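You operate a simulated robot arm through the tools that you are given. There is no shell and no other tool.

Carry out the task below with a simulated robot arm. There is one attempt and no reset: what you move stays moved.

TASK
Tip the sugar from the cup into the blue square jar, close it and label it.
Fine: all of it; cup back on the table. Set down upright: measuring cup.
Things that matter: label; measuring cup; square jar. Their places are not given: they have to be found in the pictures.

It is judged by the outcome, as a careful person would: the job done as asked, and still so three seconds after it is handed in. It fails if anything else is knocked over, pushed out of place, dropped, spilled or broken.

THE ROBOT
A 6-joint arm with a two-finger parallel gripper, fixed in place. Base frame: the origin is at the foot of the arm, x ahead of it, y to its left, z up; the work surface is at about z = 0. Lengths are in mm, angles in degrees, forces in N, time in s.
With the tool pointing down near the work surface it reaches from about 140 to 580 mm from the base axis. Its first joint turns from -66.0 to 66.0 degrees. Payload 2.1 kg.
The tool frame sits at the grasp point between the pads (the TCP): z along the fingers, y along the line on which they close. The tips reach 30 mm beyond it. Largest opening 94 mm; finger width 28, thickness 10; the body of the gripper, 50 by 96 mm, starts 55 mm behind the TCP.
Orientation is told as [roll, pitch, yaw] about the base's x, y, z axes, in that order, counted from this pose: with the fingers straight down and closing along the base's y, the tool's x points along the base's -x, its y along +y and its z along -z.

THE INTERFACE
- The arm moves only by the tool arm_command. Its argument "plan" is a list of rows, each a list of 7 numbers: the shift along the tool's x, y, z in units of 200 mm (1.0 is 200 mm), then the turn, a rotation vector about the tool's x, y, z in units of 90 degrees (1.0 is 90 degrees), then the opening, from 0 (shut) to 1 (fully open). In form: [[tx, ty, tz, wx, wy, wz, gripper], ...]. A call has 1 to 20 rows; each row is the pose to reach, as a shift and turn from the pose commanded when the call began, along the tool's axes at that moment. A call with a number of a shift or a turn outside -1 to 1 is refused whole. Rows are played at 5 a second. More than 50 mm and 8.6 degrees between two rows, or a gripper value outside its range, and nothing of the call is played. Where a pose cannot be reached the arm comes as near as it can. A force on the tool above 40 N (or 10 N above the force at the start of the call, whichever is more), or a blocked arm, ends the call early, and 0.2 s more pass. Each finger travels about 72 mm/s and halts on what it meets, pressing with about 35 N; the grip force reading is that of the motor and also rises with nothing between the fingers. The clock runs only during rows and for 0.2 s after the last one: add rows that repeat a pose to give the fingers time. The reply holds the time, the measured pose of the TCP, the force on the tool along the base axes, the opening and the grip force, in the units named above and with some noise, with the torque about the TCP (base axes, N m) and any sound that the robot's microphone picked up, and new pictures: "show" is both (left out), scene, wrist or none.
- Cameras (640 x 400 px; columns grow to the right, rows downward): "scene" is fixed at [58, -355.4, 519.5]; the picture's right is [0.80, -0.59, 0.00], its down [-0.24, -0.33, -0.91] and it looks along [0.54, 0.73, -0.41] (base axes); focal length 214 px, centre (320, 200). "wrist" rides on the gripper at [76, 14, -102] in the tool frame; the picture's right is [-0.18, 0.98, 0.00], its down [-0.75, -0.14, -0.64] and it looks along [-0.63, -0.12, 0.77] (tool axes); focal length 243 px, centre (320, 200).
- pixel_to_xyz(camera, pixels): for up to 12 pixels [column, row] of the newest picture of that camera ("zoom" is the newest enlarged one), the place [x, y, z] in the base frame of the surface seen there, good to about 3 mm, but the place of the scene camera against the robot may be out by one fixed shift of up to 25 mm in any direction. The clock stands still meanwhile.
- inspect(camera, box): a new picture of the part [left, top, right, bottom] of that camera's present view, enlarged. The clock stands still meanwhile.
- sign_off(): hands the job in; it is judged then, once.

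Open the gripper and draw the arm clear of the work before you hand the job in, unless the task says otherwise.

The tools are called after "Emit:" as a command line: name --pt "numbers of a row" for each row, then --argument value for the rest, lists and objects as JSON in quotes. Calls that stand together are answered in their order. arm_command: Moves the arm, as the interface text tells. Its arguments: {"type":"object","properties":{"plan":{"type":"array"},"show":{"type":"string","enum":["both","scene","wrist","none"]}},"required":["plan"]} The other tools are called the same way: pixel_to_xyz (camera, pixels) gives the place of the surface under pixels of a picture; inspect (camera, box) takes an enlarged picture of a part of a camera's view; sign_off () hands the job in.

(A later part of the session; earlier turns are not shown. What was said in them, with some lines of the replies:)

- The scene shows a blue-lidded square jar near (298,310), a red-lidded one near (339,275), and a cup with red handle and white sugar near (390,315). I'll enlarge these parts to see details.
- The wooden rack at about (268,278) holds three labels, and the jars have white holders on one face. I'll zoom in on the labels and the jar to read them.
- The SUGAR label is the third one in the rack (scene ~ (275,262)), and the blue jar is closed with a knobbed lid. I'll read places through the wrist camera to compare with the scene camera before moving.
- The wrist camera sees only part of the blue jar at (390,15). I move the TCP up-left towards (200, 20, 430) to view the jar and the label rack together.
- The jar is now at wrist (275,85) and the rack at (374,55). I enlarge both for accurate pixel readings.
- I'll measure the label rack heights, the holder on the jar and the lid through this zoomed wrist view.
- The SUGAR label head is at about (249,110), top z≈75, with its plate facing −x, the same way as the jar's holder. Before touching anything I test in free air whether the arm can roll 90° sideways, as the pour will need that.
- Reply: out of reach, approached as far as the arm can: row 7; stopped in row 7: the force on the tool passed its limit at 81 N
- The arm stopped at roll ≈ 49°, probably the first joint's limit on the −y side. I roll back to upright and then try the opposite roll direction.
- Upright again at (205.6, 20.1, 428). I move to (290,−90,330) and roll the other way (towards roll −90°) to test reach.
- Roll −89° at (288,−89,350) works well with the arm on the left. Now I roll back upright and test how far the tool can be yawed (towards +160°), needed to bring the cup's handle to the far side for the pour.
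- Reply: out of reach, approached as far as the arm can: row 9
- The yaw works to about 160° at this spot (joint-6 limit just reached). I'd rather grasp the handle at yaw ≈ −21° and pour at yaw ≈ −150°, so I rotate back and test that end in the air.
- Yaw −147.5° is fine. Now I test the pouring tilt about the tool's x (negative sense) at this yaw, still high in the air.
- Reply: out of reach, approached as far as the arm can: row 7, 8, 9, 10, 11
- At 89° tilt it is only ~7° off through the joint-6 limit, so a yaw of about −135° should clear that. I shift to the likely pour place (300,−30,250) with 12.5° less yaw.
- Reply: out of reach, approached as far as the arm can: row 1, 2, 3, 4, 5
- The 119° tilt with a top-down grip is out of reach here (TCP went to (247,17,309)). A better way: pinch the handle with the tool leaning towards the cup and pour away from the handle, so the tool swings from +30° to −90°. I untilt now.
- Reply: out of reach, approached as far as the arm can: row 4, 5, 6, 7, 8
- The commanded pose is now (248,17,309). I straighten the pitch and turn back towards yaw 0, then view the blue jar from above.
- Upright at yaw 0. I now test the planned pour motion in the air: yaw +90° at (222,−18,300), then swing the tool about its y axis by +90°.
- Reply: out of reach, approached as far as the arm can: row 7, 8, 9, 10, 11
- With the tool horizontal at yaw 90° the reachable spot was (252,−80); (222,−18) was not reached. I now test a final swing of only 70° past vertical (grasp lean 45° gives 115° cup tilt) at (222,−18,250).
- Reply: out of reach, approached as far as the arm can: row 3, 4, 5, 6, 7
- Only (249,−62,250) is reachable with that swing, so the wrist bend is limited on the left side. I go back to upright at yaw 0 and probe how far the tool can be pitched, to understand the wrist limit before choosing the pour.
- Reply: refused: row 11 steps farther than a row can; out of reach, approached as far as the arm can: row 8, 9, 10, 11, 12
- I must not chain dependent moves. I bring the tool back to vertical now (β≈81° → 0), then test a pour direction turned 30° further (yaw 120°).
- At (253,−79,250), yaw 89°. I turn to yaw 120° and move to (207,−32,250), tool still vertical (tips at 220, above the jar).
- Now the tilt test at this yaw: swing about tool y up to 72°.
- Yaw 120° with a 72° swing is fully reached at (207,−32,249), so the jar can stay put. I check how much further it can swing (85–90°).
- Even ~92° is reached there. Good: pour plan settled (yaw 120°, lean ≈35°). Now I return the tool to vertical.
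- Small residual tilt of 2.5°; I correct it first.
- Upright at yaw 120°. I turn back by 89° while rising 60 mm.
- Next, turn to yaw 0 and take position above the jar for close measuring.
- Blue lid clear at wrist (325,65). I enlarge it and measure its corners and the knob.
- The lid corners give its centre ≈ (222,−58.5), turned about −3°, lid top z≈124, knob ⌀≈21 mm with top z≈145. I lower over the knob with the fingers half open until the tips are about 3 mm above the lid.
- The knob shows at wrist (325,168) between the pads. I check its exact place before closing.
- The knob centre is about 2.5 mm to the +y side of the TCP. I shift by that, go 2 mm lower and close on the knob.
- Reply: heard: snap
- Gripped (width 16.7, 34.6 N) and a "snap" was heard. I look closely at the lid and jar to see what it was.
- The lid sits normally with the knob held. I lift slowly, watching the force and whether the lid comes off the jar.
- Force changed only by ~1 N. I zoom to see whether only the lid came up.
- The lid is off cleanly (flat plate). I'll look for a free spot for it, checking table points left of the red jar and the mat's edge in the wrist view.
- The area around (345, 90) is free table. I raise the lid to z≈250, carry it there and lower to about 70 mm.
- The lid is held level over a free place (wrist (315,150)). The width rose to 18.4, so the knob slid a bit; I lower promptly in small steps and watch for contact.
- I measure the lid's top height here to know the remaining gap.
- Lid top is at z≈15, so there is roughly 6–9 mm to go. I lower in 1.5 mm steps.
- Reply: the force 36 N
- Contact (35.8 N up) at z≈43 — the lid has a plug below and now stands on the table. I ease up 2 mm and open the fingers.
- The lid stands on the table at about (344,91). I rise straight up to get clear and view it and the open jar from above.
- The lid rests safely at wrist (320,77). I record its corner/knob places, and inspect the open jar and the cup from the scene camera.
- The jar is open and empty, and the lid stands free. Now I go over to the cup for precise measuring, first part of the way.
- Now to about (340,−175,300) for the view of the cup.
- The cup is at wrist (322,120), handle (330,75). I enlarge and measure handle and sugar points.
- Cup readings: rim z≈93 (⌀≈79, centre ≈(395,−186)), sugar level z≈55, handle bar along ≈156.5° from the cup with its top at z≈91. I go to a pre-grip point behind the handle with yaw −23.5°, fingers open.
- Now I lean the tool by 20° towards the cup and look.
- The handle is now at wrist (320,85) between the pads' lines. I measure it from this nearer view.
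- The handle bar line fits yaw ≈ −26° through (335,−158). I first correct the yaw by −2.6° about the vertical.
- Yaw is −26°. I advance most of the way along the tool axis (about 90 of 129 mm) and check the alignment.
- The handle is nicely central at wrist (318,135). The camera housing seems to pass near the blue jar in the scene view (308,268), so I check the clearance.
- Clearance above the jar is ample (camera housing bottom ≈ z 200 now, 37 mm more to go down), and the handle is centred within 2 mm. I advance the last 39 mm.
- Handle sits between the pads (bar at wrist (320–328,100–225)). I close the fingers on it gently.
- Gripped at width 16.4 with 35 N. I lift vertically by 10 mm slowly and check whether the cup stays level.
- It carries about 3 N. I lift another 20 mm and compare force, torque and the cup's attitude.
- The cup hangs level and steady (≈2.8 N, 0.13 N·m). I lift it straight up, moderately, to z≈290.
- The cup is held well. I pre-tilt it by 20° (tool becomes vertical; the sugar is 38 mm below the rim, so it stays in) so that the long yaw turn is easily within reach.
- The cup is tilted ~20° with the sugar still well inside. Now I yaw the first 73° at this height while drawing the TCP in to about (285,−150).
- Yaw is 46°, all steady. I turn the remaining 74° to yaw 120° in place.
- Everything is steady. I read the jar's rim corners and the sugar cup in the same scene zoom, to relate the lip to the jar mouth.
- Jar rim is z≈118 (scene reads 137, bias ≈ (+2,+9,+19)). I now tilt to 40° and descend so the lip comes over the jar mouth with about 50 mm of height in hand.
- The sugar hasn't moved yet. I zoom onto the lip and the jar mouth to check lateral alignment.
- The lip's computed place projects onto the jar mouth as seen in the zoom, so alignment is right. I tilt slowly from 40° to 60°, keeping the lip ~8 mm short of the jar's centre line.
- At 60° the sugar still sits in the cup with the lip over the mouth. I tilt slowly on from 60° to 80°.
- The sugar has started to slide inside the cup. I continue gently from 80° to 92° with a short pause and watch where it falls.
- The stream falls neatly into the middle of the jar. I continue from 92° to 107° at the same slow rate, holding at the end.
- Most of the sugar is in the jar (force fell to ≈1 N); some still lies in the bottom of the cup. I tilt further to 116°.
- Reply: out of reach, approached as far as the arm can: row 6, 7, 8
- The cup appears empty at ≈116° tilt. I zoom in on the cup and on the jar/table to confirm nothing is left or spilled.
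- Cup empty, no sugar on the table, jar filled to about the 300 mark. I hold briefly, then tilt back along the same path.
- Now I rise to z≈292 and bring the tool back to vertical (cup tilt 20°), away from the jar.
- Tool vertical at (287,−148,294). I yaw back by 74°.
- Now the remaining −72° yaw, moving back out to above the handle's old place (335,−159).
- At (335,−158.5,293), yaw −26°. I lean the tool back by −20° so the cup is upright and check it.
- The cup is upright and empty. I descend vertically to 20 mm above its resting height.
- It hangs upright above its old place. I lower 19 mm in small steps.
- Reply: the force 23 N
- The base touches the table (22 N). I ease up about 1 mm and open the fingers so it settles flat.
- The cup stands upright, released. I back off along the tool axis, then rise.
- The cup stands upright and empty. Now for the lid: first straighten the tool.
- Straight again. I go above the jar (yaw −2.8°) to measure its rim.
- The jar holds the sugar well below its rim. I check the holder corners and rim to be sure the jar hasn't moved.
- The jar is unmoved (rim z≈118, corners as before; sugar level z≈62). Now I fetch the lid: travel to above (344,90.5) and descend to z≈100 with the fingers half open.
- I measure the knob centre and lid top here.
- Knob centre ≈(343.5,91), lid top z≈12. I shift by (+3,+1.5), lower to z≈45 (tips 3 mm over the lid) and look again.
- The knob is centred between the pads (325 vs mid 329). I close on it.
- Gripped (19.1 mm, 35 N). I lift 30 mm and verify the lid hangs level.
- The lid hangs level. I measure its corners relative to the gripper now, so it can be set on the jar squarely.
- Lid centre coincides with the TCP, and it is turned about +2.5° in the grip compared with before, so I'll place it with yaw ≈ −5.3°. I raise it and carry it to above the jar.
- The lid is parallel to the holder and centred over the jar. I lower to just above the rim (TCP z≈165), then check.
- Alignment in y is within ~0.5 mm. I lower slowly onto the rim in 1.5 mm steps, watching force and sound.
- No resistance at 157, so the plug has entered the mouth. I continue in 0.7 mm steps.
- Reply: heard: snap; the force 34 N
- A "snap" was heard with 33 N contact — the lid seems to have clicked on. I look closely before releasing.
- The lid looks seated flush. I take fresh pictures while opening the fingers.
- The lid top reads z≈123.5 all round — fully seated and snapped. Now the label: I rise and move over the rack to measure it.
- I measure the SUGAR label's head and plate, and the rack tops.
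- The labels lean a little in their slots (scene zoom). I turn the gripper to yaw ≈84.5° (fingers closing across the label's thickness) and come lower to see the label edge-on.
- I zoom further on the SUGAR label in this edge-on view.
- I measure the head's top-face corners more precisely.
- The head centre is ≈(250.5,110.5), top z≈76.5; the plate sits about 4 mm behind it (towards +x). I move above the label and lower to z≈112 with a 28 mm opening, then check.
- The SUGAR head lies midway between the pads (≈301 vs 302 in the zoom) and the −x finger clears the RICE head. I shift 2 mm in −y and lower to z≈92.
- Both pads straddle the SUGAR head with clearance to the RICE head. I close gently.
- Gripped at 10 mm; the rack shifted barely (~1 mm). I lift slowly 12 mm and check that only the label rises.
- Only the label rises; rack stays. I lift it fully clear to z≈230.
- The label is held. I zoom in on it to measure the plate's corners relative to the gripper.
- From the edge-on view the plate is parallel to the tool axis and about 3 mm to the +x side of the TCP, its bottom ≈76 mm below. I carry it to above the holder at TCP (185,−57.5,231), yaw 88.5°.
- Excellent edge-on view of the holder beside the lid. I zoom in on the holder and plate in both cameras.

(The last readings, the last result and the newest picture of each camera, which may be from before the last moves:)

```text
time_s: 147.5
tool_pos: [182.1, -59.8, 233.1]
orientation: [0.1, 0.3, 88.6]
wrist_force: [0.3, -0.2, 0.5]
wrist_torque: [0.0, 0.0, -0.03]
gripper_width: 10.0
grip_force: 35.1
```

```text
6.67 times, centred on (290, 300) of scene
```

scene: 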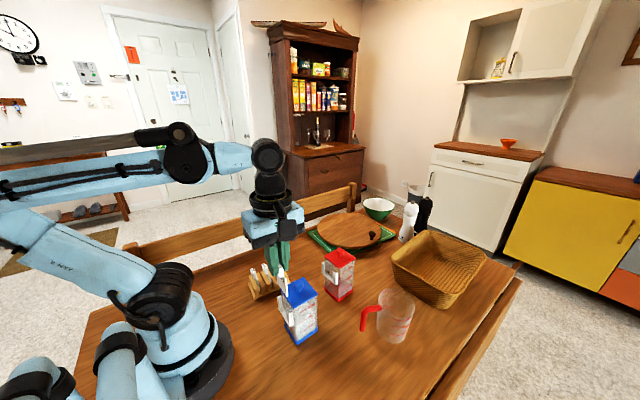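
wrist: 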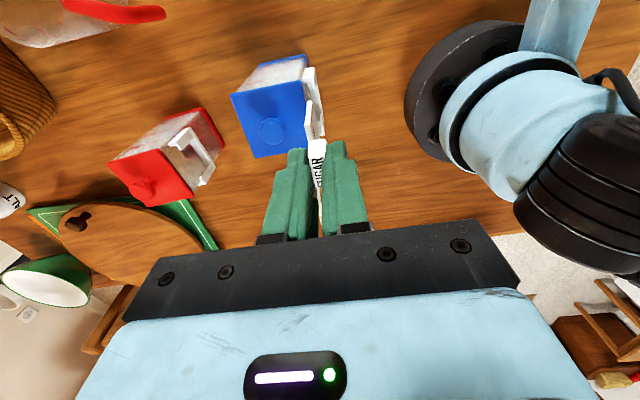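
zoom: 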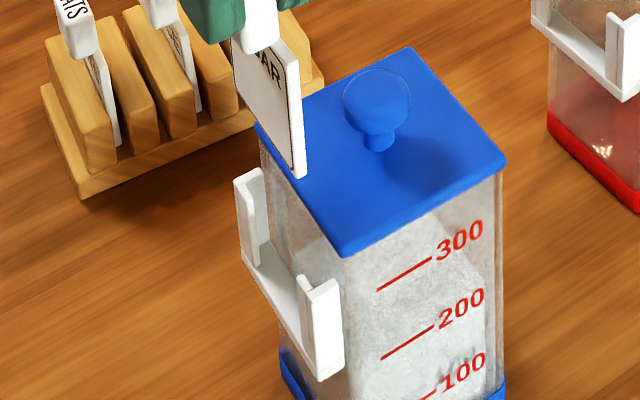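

Slot geometry from the zooms: gap ≈8 mm for a 4 mm plate, post spacing ≈47 mm for a 42 mm plate. The plate needs about +3.3 mm in x, +2.5 mm in y and −1.5° of yaw. I apply this and lower until the plate's foot is ~13 mm above the posts.

Emit:
arm_command --pt "-0.0065 -0.008 0.04 0 0 0.008 0" --pt "-0.0129 -0.0162 0.1 0 0 0.0167 0" --pt "-0.0129 -0.0162 0.16 0 0 0.0167 0" --pt "-0.0129 -0.0162 0.185 0 0 0.0167 0" --pt "-0.0129 -0.0162 0.185 0 0 0.0167 0"

Emit:
inspect --camera "wrist" --box '[285, 60, 345, 150]'

Emit:
inspect --camera "scene" --box '[268, 265, 312, 330]'

```text
time_s: 148.7
tool_pos: [186.4, -55.2, 193.2]
orientation: [0.1, 0.3, 87.1]
wrist_force: [-1.1, 0.1, 0.0]
wrist_torque: [0.0, 0.02, 0.03]
gripper_width: 10.1
grip_force: 34.9
```

scene: 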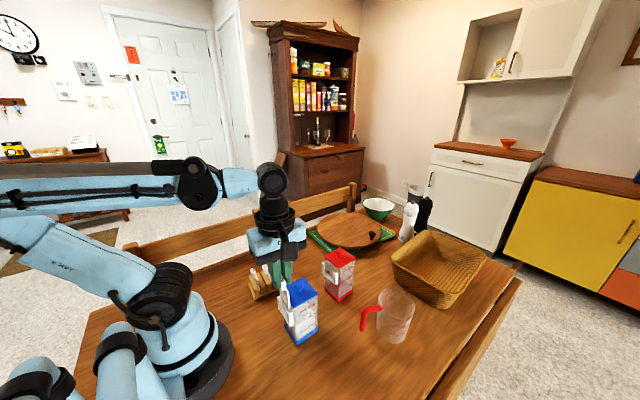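
wrist: 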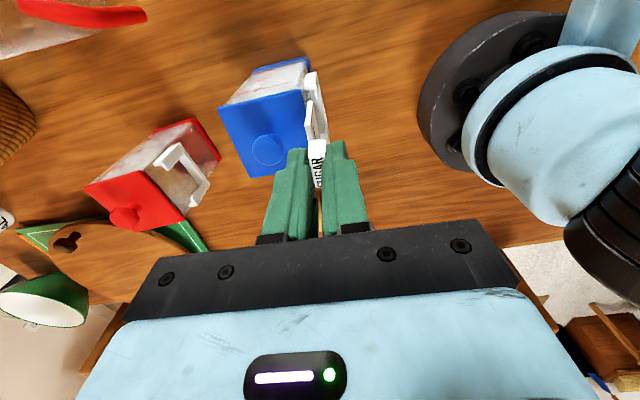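

```text
4.44 times, centred on (315, 105) of wrist
```

zoom: 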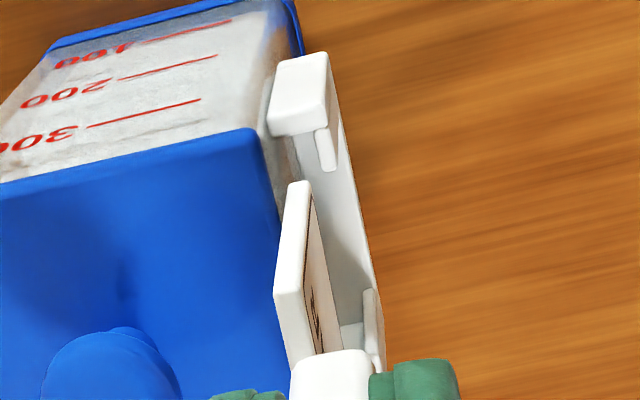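

```text
6.15 times, centred on (290, 298) of scene
```

zoom: 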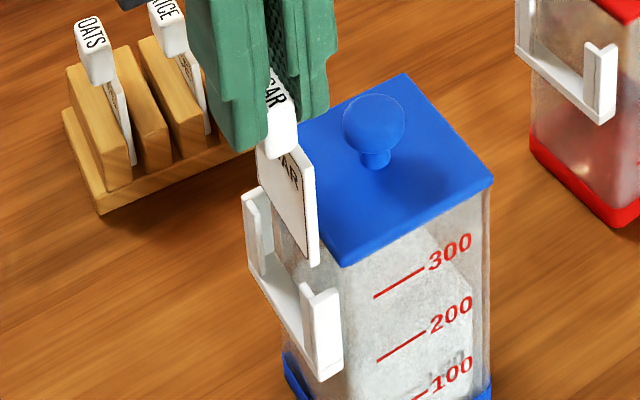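

From this closer view, the plate must go −2.3 mm in y, −1.0 mm in x and +0.9° in yaw to be central between the posts and clear of lid edge and lips. I apply that without descending.

Emit:
arm_command --pt "0.006 0.0022 0 0 0 -0.005 0" --pt "0.0117 0.0044 0 0 0 -0.01 0" --pt "0.0117 0.0044 0 0 0 -0.01 0" --pt "0.0117 0.0044 0 0 0 -0.01 0"

Emit:
inspect --camera "wrist" --box '[290, 65, 335, 145]'

Emit:
inspect --camera "scene" --box '[270, 275, 306, 330]'

```text
time_s: 149.7
tool_pos: [186.5, -57.5, 192.2]
orientation: [0.2, 0.3, 88.0]
wrist_force: [0.2, -0.6, -0.4]
wrist_torque: [0.01, 0.01, 0.0]
gripper_width: 10.2
grip_force: 35.3
```

scene: 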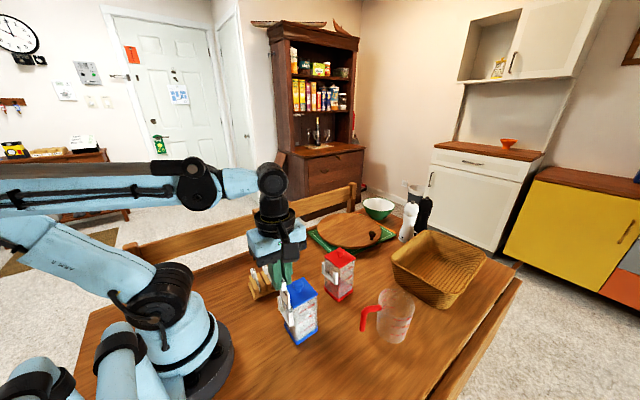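
wrist: 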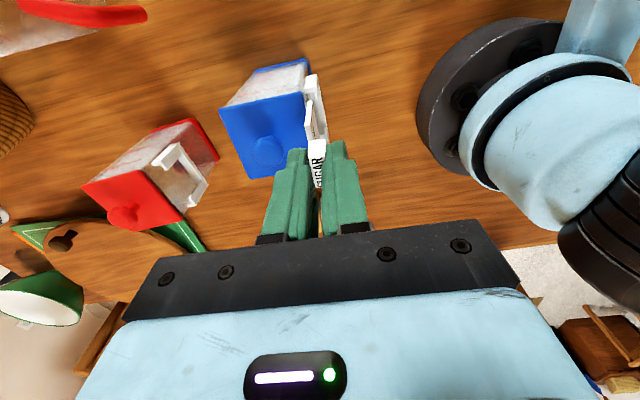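

```text
5.00 times, centred on (312, 105) of wrist
```

zoom: 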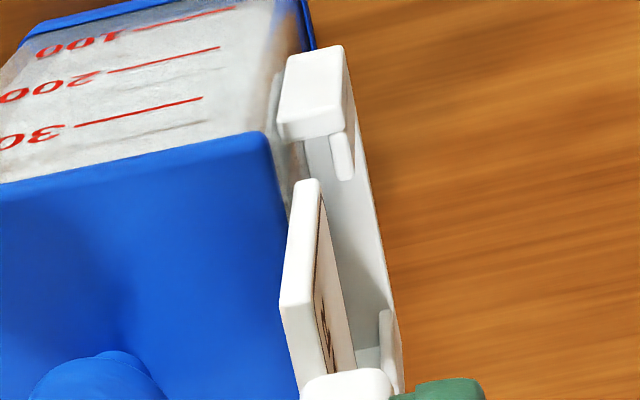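

```text
7.27 times, centred on (288, 302) of scene
```

zoom: 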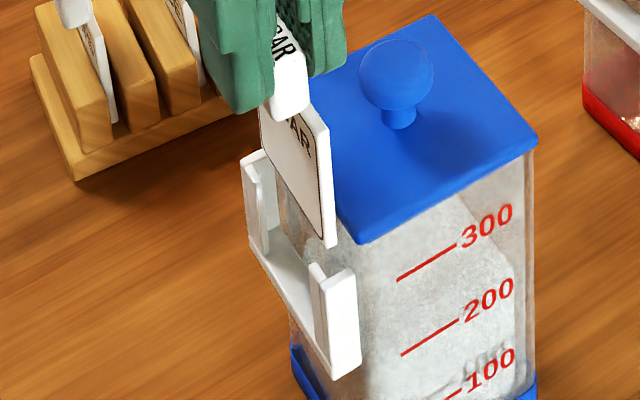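

The gaps now are about 3.2/2.5 mm sideways and ≥1 mm front/back. With a last trim (x −0.4 mm, yaw +0.5°) I lower 13 mm so the plate's foot just enters the slot.

Emit:
arm_command --pt "0 0.002 0.005 0 0 -0.0056 0" --pt "0 0.002 0.02 0 0 -0.0056 0" --pt "0 0.002 0.035 0 0 -0.0056 0" --pt "0 0.002 0.05 0 0 -0.0056 0" --pt "0 0.002 0.065 0 0 -0.0056 0" --pt "0 0.002 0.065 0 0 -0.0056 0"

Emit:
inspect --camera "wrist" --box '[290, 65, 335, 145]'

Emit:
inspect --camera "scene" --box '[270, 275, 306, 330]'

```text
time_s: 151.1
tool_pos: [185.9, -57.7, 180.8]
orientation: [0.1, 0.3, 88.5]
wrist_force: [-0.9, -0.3, 0.0]
wrist_torque: [-0.02, 0.02, 0.01]
gripper_width: 9.9
grip_force: 34.5
```

scene: 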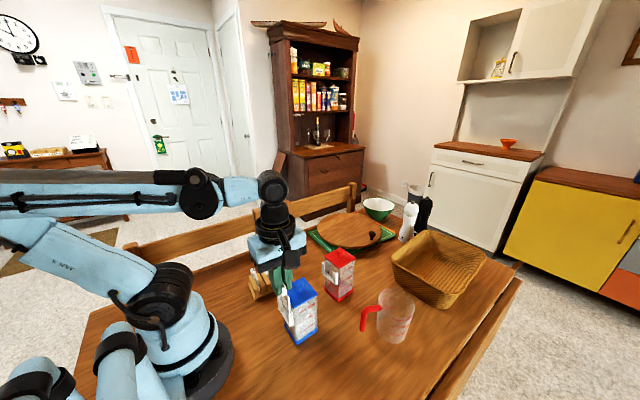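
wrist: 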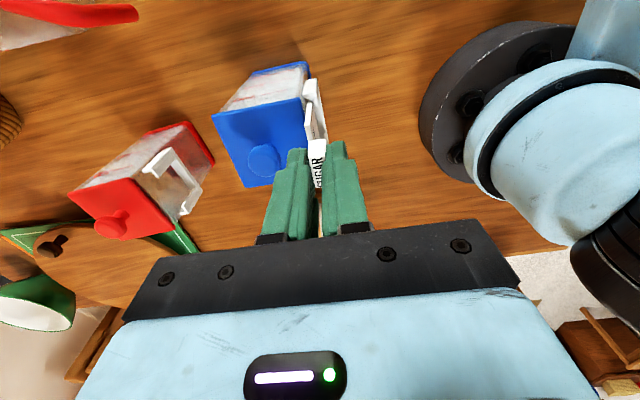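

```text
5.00 times, centred on (312, 105) of wrist
```

zoom: 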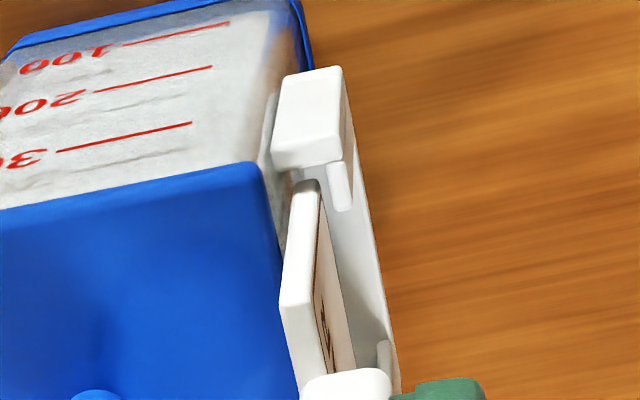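

```text
7.27 times, centred on (288, 302) of scene
```

zoom: 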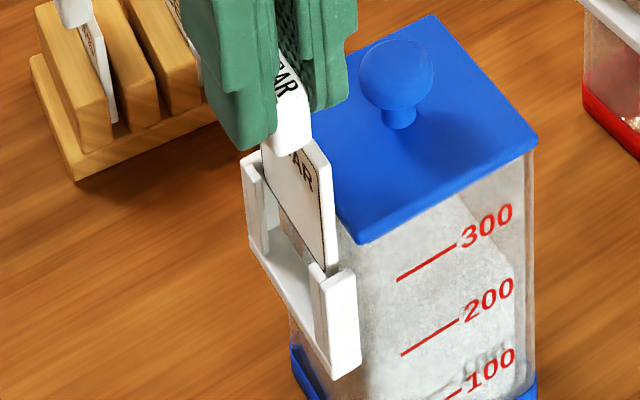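

The plate's foot is at the slot entry, behind the lips and clear of the lid, with no force. I lower another 12 mm.

Emit:
arm_command --pt "0 0 0.015 0 0 0 0" --pt "0 0 0.03 0 0 0 0" --pt "0 0 0.045 0 0 0 0" --pt "0 0 0.06 0 0 0 0"

Emit:
inspect --camera "wrist" --box '[285, 65, 340, 150]'

Emit:
inspect --camera "scene" --box '[270, 275, 306, 330]'

```text
time_s: 152.1
tool_pos: [185.4, -57.0, 168.4]
orientation: [0.1, 0.3, 88.5]
wrist_force: [0.9, -0.1, -1.0]
wrist_torque: [0.01, -0.01, 0.05]
gripper_width: 10.2
grip_force: 34.9
```

scene: 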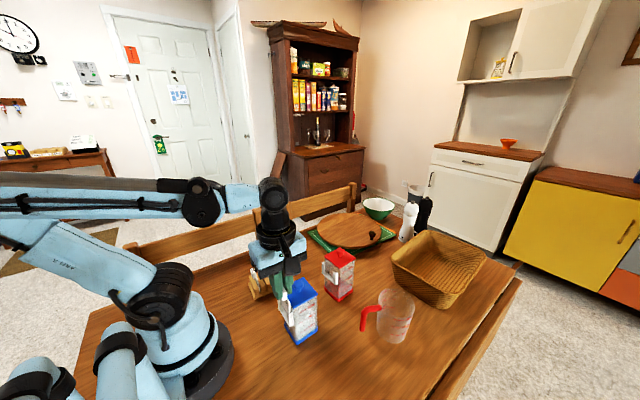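
wrist: 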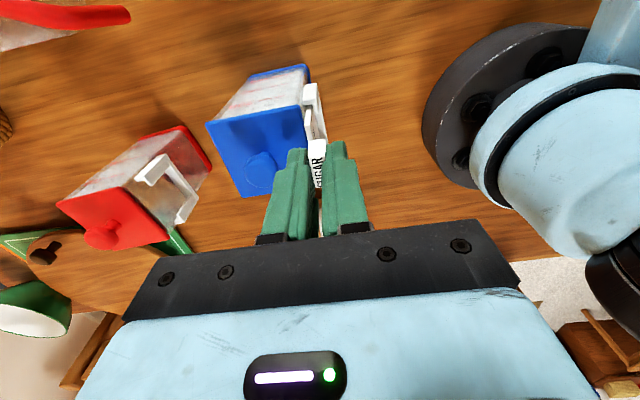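

```text
4.71 times, centred on (312, 108) of wrist
```

zoom: 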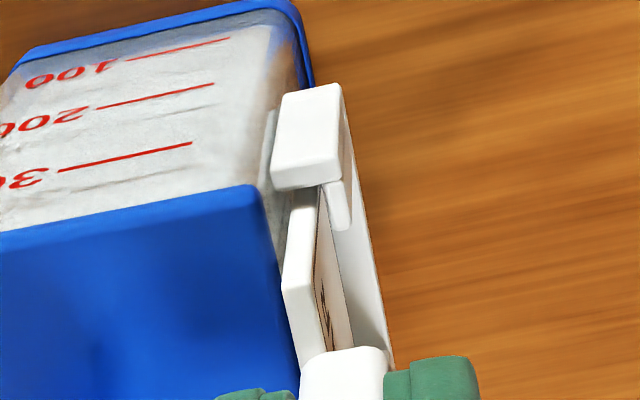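

```text
7.27 times, centred on (288, 302) of scene
```

zoom: 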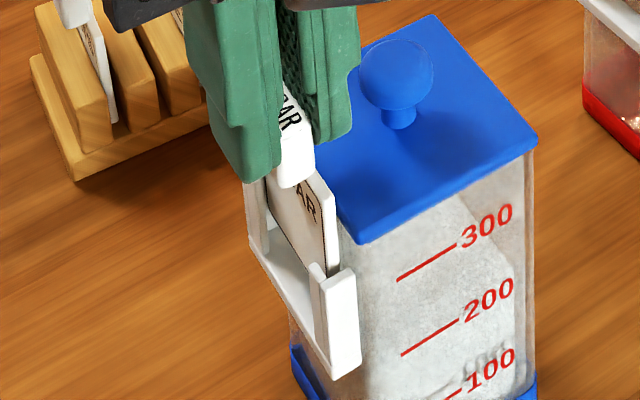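

The plate is sliding in behind the lips, no force. I lower 11 mm more (finger tips then ≈3.5 mm above the lid).

Emit:
arm_command --pt "0 0 0.015 0 0 0 0" --pt "0 0 0.03 0 0 0 0" --pt "0 0 0.045 0 0 0 0" --pt "0 0 0.055 0 0 0 0"

Emit:
inspect --camera "wrist" --box '[275, 65, 350, 165]'

Emit:
inspect --camera "scene" --box '[265, 265, 310, 330]'

```text
time_s: 153.1
tool_pos: [185.2, -58.3, 157.5]
orientation: [0.1, 0.3, 88.5]
wrist_force: [0.3, 0.9, 0.8]
wrist_torque: [-0.01, 0.02, 0.01]
gripper_width: 9.9
grip_force: 35.5
```

scene: 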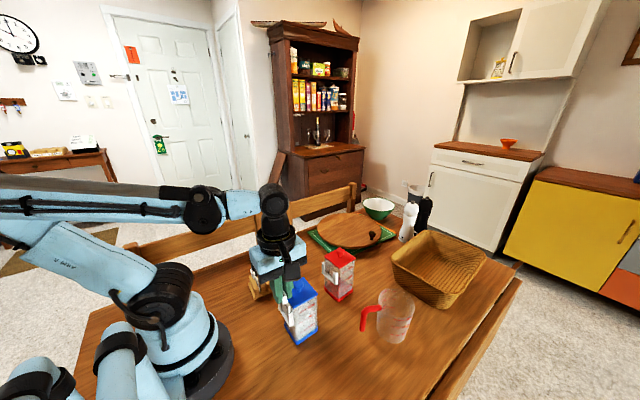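
wrist: 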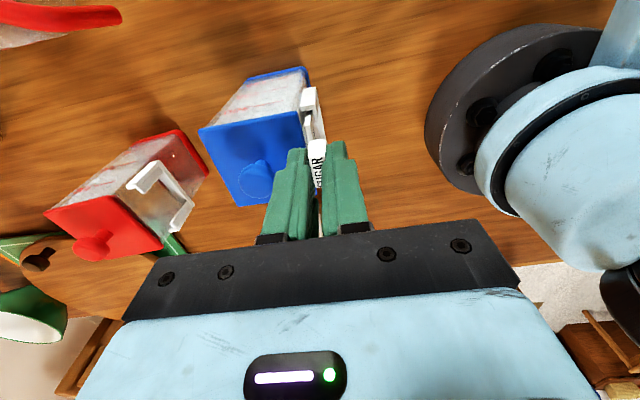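

```text
4.00 times, centred on (312, 115) of wrist
```

zoom: 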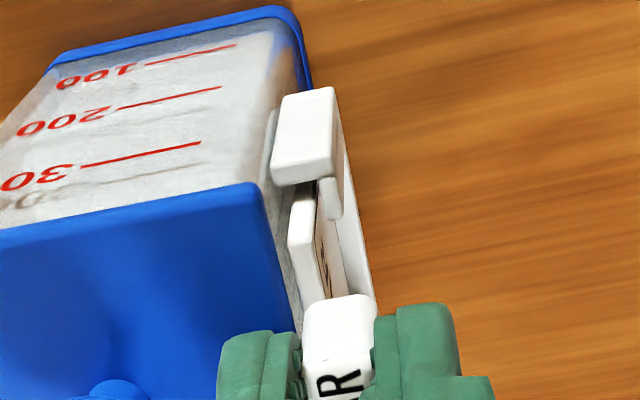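

```text
6.15 times, centred on (288, 298) of scene
```

zoom: 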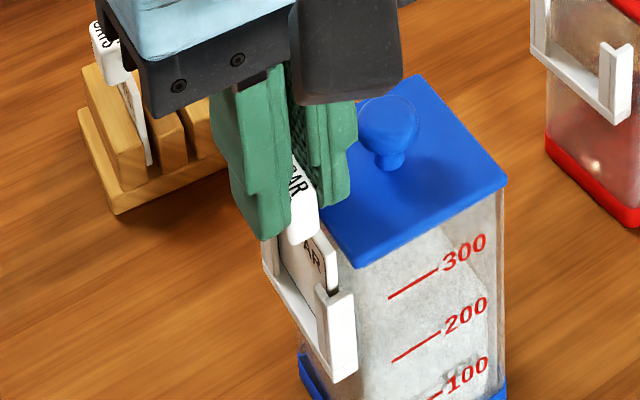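

Well inserted; about 6 mm remain to the slot's floor. I go 2 mm lower and open only to ~21 mm so the inner finger stays clear of the knob and the label can drop home.

Emit:
arm_command --pt "0 0 0.005 0 0 0 0" --pt "0 0 0.01 0 0 0 0" --pt "0 0 0.01 0 0 0 0.12" --pt "0 0 0.01 0 0 0 0.16" --pt "0 0 0.01 0 0 0 0.2" --pt "0 0 0.01 0 0 0 0.22" --pt "0 0 0.01 0 0 0 0.22"

Emit:
inspect --camera "wrist" --box '[275, 65, 350, 165]'

Emit:
inspect --camera "scene" --box '[265, 265, 310, 330]'

```text
time_s: 154.7
tool_pos: [184.6, -59.3, 154.4]
orientation: [0.0, 0.3, 88.5]
wrist_force: [0.0, -0.1, -0.5]
wrist_torque: [-0.05, -0.02, -0.02]
gripper_width: 20.3
grip_force: 0.0
```

scene: 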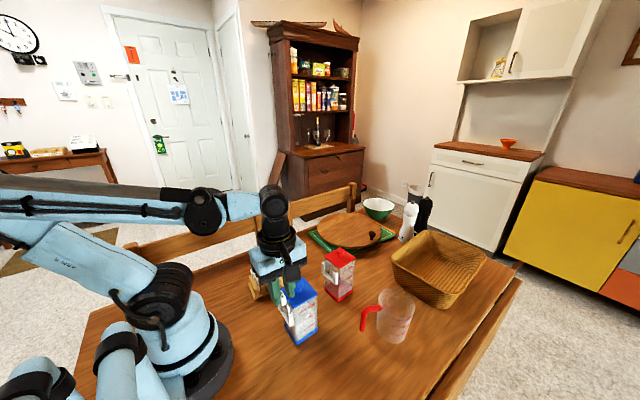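
wrist: 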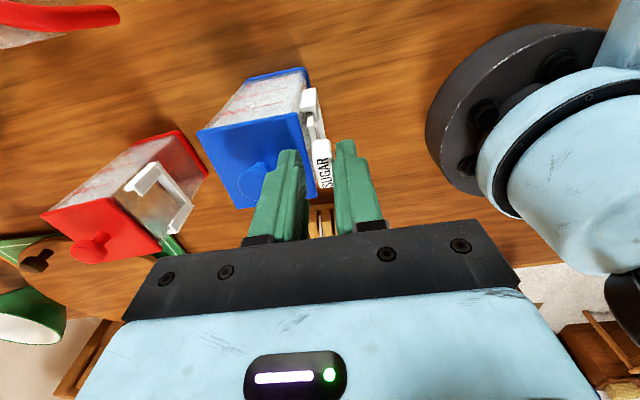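

```text
4.00 times, centred on (312, 115) of wrist
```

zoom: 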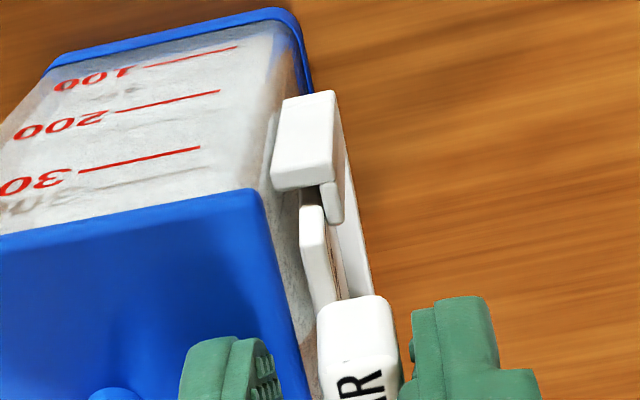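

```text
6.15 times, centred on (288, 298) of scene
```

zoom: 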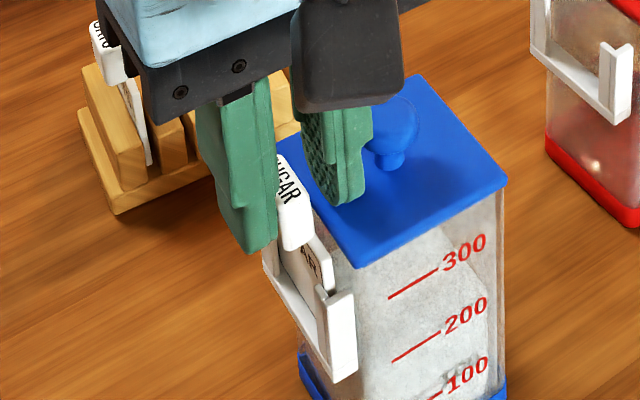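

Released; the label stands in the slot, leaning slightly outwards, free of both fingers. I rise straight up slowly and look at how it sits.

Emit:
arm_command --pt "0 0 -0.02 0 0 0 0.22" --pt "0 0 -0.05 0 0 0 0.22" --pt "0 0 -0.1 0 0 0 0.22" --pt "0 0 -0.2 0 0 0 0.22" --pt "0 0 -0.32 0 0 0 0.22" --pt "0 0 -0.32 0 0 0 0.22"

Emit:
inspect --camera "wrist" --box '[275, 40, 350, 140]'

Emit:
inspect --camera "scene" --box '[270, 265, 315, 330]'

```text
time_s: 156.1
tool_pos: [187.0, -57.1, 218.6]
orientation: [0.1, 0.3, 88.4]
wrist_force: [0.2, 0.4, -0.2]
wrist_torque: [-0.01, -0.02, 0.01]
gripper_width: 20.7
grip_force: 0.0
```

scene: 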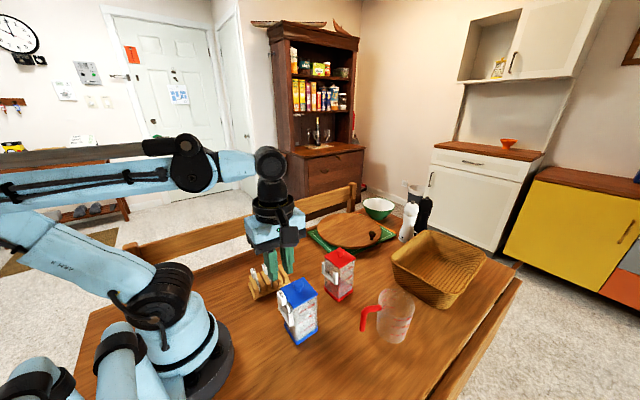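
wrist: 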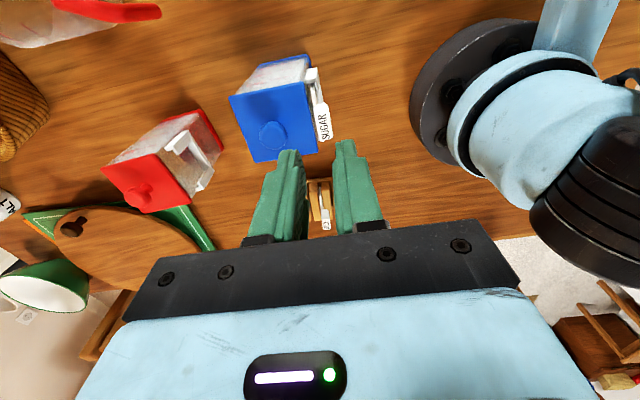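

```text
4.00 times, centred on (312, 90) of wrist
```

zoom: 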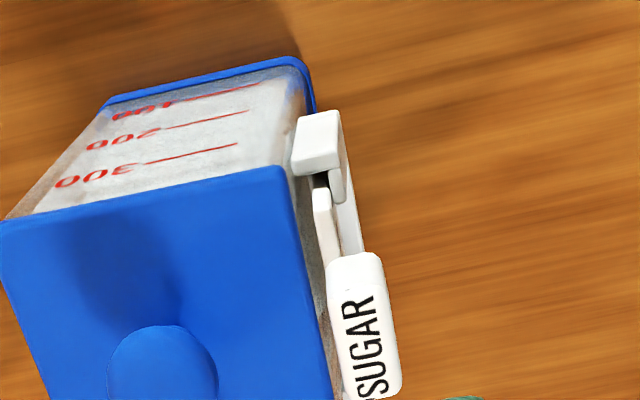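

```text
6.15 times, centred on (292, 298) of scene
```

zoom: 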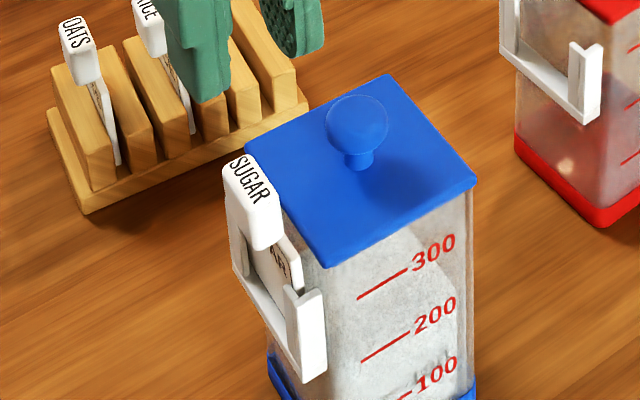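

The SUGAR label sits in the holder. I measure whether its foot is fully down.

Emit:
pixel_to_xyz --camera "wrist" --pixels '[[322, 120], [325, 110], [320, 130], [318, 106], [312, 88], [313, 75], [317, 90], [319, 73], [321, 100], [316, 95]]'

Emit:
inspect --camera "scene" --box '[275, 280, 302, 325]'

Emit:
inspect --camera "wrist" --box '[300, 55, 335, 145]'

```text
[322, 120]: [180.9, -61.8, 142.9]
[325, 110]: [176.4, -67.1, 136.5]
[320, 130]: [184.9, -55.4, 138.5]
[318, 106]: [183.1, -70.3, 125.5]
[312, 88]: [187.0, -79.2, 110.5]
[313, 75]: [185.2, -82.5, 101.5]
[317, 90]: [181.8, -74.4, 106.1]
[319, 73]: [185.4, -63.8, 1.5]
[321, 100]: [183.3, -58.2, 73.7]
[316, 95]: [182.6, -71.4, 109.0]
```

```text
8.89 times, centred on (288, 302) of scene
```

zoom: 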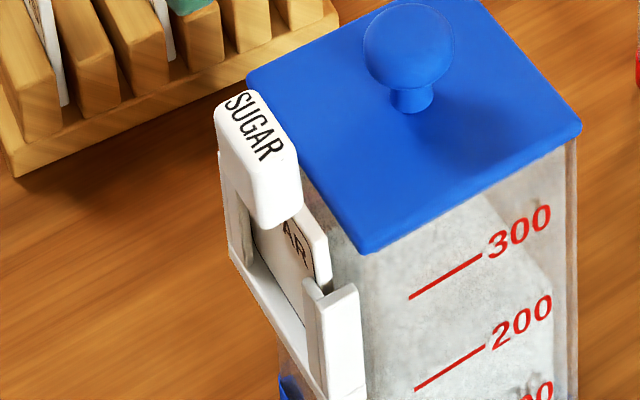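

```text
4.44 times, centred on (318, 100) of wrist
```

zoom: 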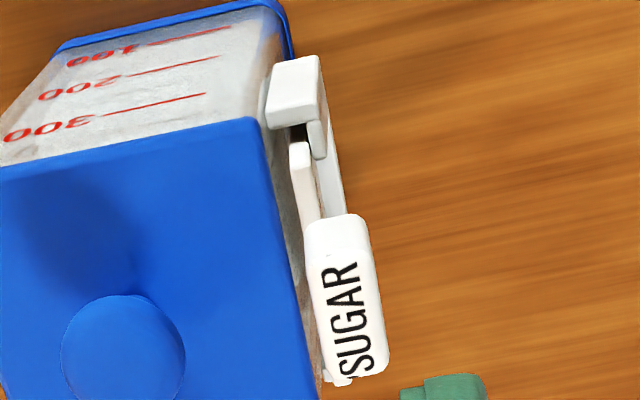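

I double-check the seating depth by comparing plate top, post top and lid top in the scene camera (bias cancels).

Emit:
inspect --camera "scene" --box '[275, 280, 302, 325]'

Emit:
pixel_to_xyz --camera "zoom" --pixels '[[320, 245], [315, 222], [345, 300], [315, 290], [265, 130], [250, 180], [270, 210], [280, 250], [300, 330], [270, 310], [350, 200], [235, 110]]'

```text
8.89 times, centred on (288, 302) of scene
```

zoom: 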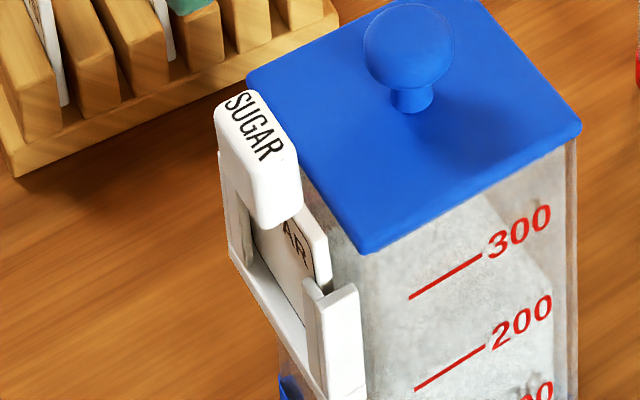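

```text
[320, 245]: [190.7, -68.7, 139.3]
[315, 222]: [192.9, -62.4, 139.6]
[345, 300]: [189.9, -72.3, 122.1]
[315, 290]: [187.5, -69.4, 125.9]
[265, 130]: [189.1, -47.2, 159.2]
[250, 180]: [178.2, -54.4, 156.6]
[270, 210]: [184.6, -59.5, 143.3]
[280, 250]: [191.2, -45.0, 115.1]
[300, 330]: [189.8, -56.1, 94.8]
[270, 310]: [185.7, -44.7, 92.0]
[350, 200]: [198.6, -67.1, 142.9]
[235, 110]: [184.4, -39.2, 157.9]
```

Head top ≈139, plate top ≈120 – nearly or fully down. I zoom into the slot's bottom to see if any gap remains.

Emit:
inspect --camera "scene" --box '[278, 298, 298, 326]'

Emit:
inspect --camera "scene" --box '[320, 255, 350, 300]'

```text
14.29 times, centred on (288, 312) of scene
```

zoom: 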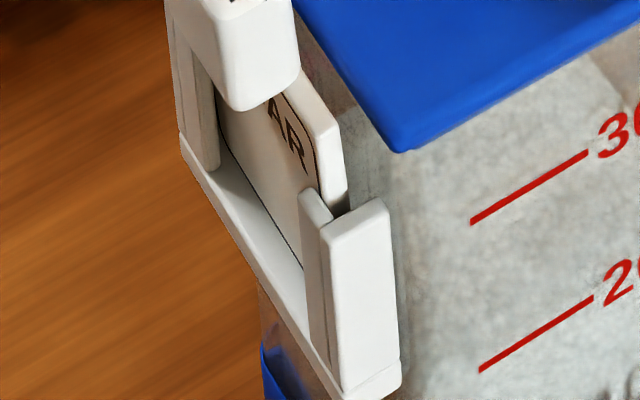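

```text
8.89 times, centred on (335, 278) of scene
```

zoom: 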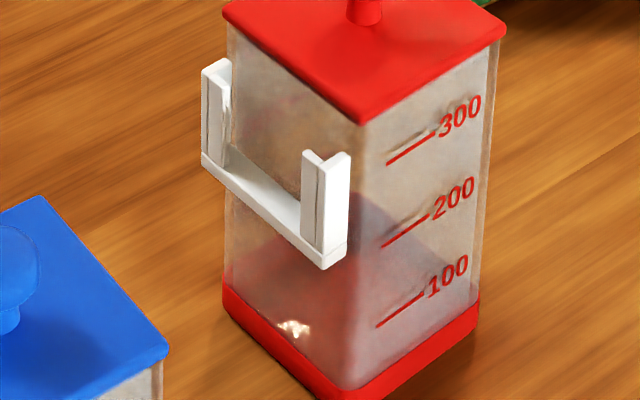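

The label's foot meets the slot floor (head top 138.5 fits floor 74.5 + label length 63.6), so it is fully seated. I now draw the arm up and clear, opening the gripper.

Emit:
arm_command --pt "0 0 -0.15 0 0 0 0.22" --pt "0 0 -0.35 0 0 0 0.3" --pt "0 0 -0.55 0 0 0 0.6" --pt "0 0 -0.75 0 0 0 1" --pt "0 0 -0.85 0 0 0 1" --pt "0 0 -0.85 0 0 0 1"

Emit:
inspect --camera "scene" --box '[240, 240, 440, 360]'

Emit:
inspect --camera "scene" --box '[270, 265, 330, 350]'

```text
time_s: 157.5
tool_pos: [184.7, -55.3, 390.4]
orientation: [0.2, 0.3, 88.5]
wrist_force: [0.0, -0.4, -1.0]
wrist_torque: [-0.02, 0.0, -0.01]
gripper_width: 93.8
grip_force: 0.1
```

scene: 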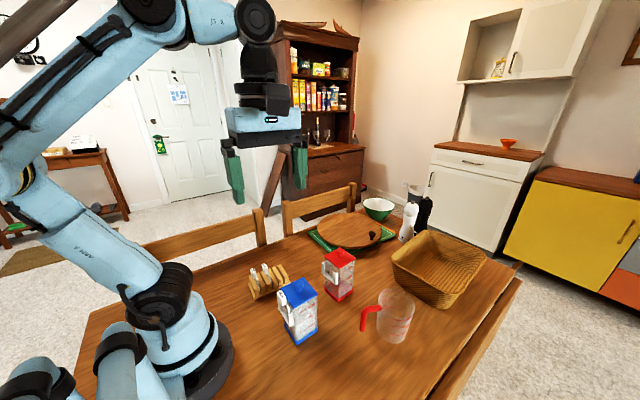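
wrist: 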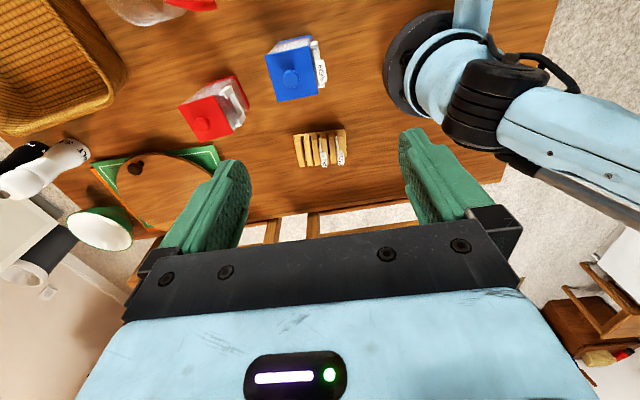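

```text
3.20 times, centred on (340, 300) of scene
```

zoom: 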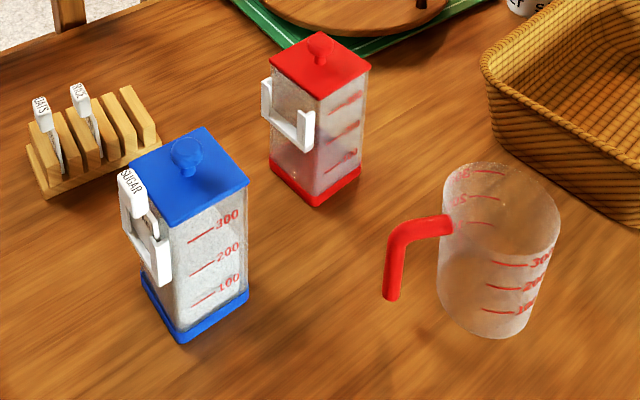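

```text
4.71 times, centred on (300, 308) of scene
```

zoom: 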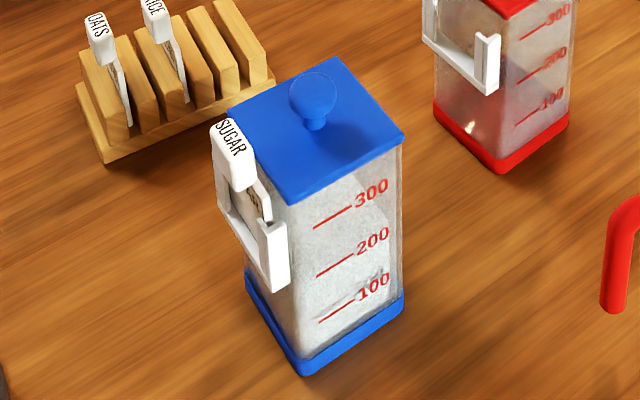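

All looks as it should: lid on, SUGAR label in the holder, cup upright. A last check for sugar left in the cup and anything spilled on the table.

Emit:
inspect --camera "scene" --box '[355, 275, 425, 350]'

Emit:
inspect --camera "wrist" --box '[100, 0, 360, 180]'

```text
5.33 times, centred on (390, 312) of scene
```

zoom: 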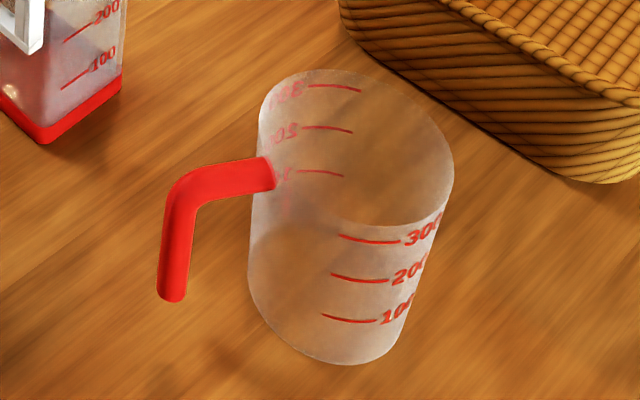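

```text
2.22 times, centred on (230, 90) of wrist
```

zoom: 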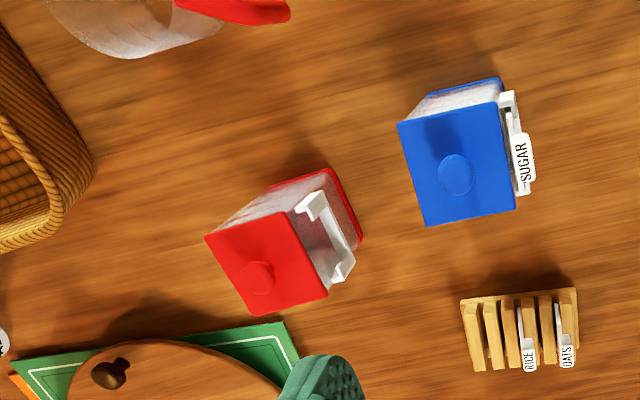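

The cup is empty and upright on the table. The sugar is in the blue jar, the lid is snapped on, and the SUGAR label is in its holder. Nothing was spilled, and the arm is clear with the gripper open, so I hand the job in.

Emit:
sign_off

```text
The job is handed in.
```

I poured the sugar from the measuring cup into the blue square jar, put the jar's lid back on and slid the SUGAR label into its holder. The job is handed in; I haven't seen the judging result.

- **Sugar:** The last pictures show the cup empty and no sugar on the table. In the wrist view, the sugar in the jar was at about 62 mm, well below the 118 mm rim.
- **Cup:** It stands upright on the table where it was picked up.
- **Lid:** I heard a snap as I pressed it on, and its top measures level all round.
- **Label:** It sits in the slot and leans slightly outward. By measurement its foot is on the slot floor, but I couldn't see the bottom of the slot directly to confirm it.
- **Everything else:** The label rack shifted by about 1 mm when I gripped the label. I saw nothing else move.

The gripper is open and the arm is raised clear of the work.
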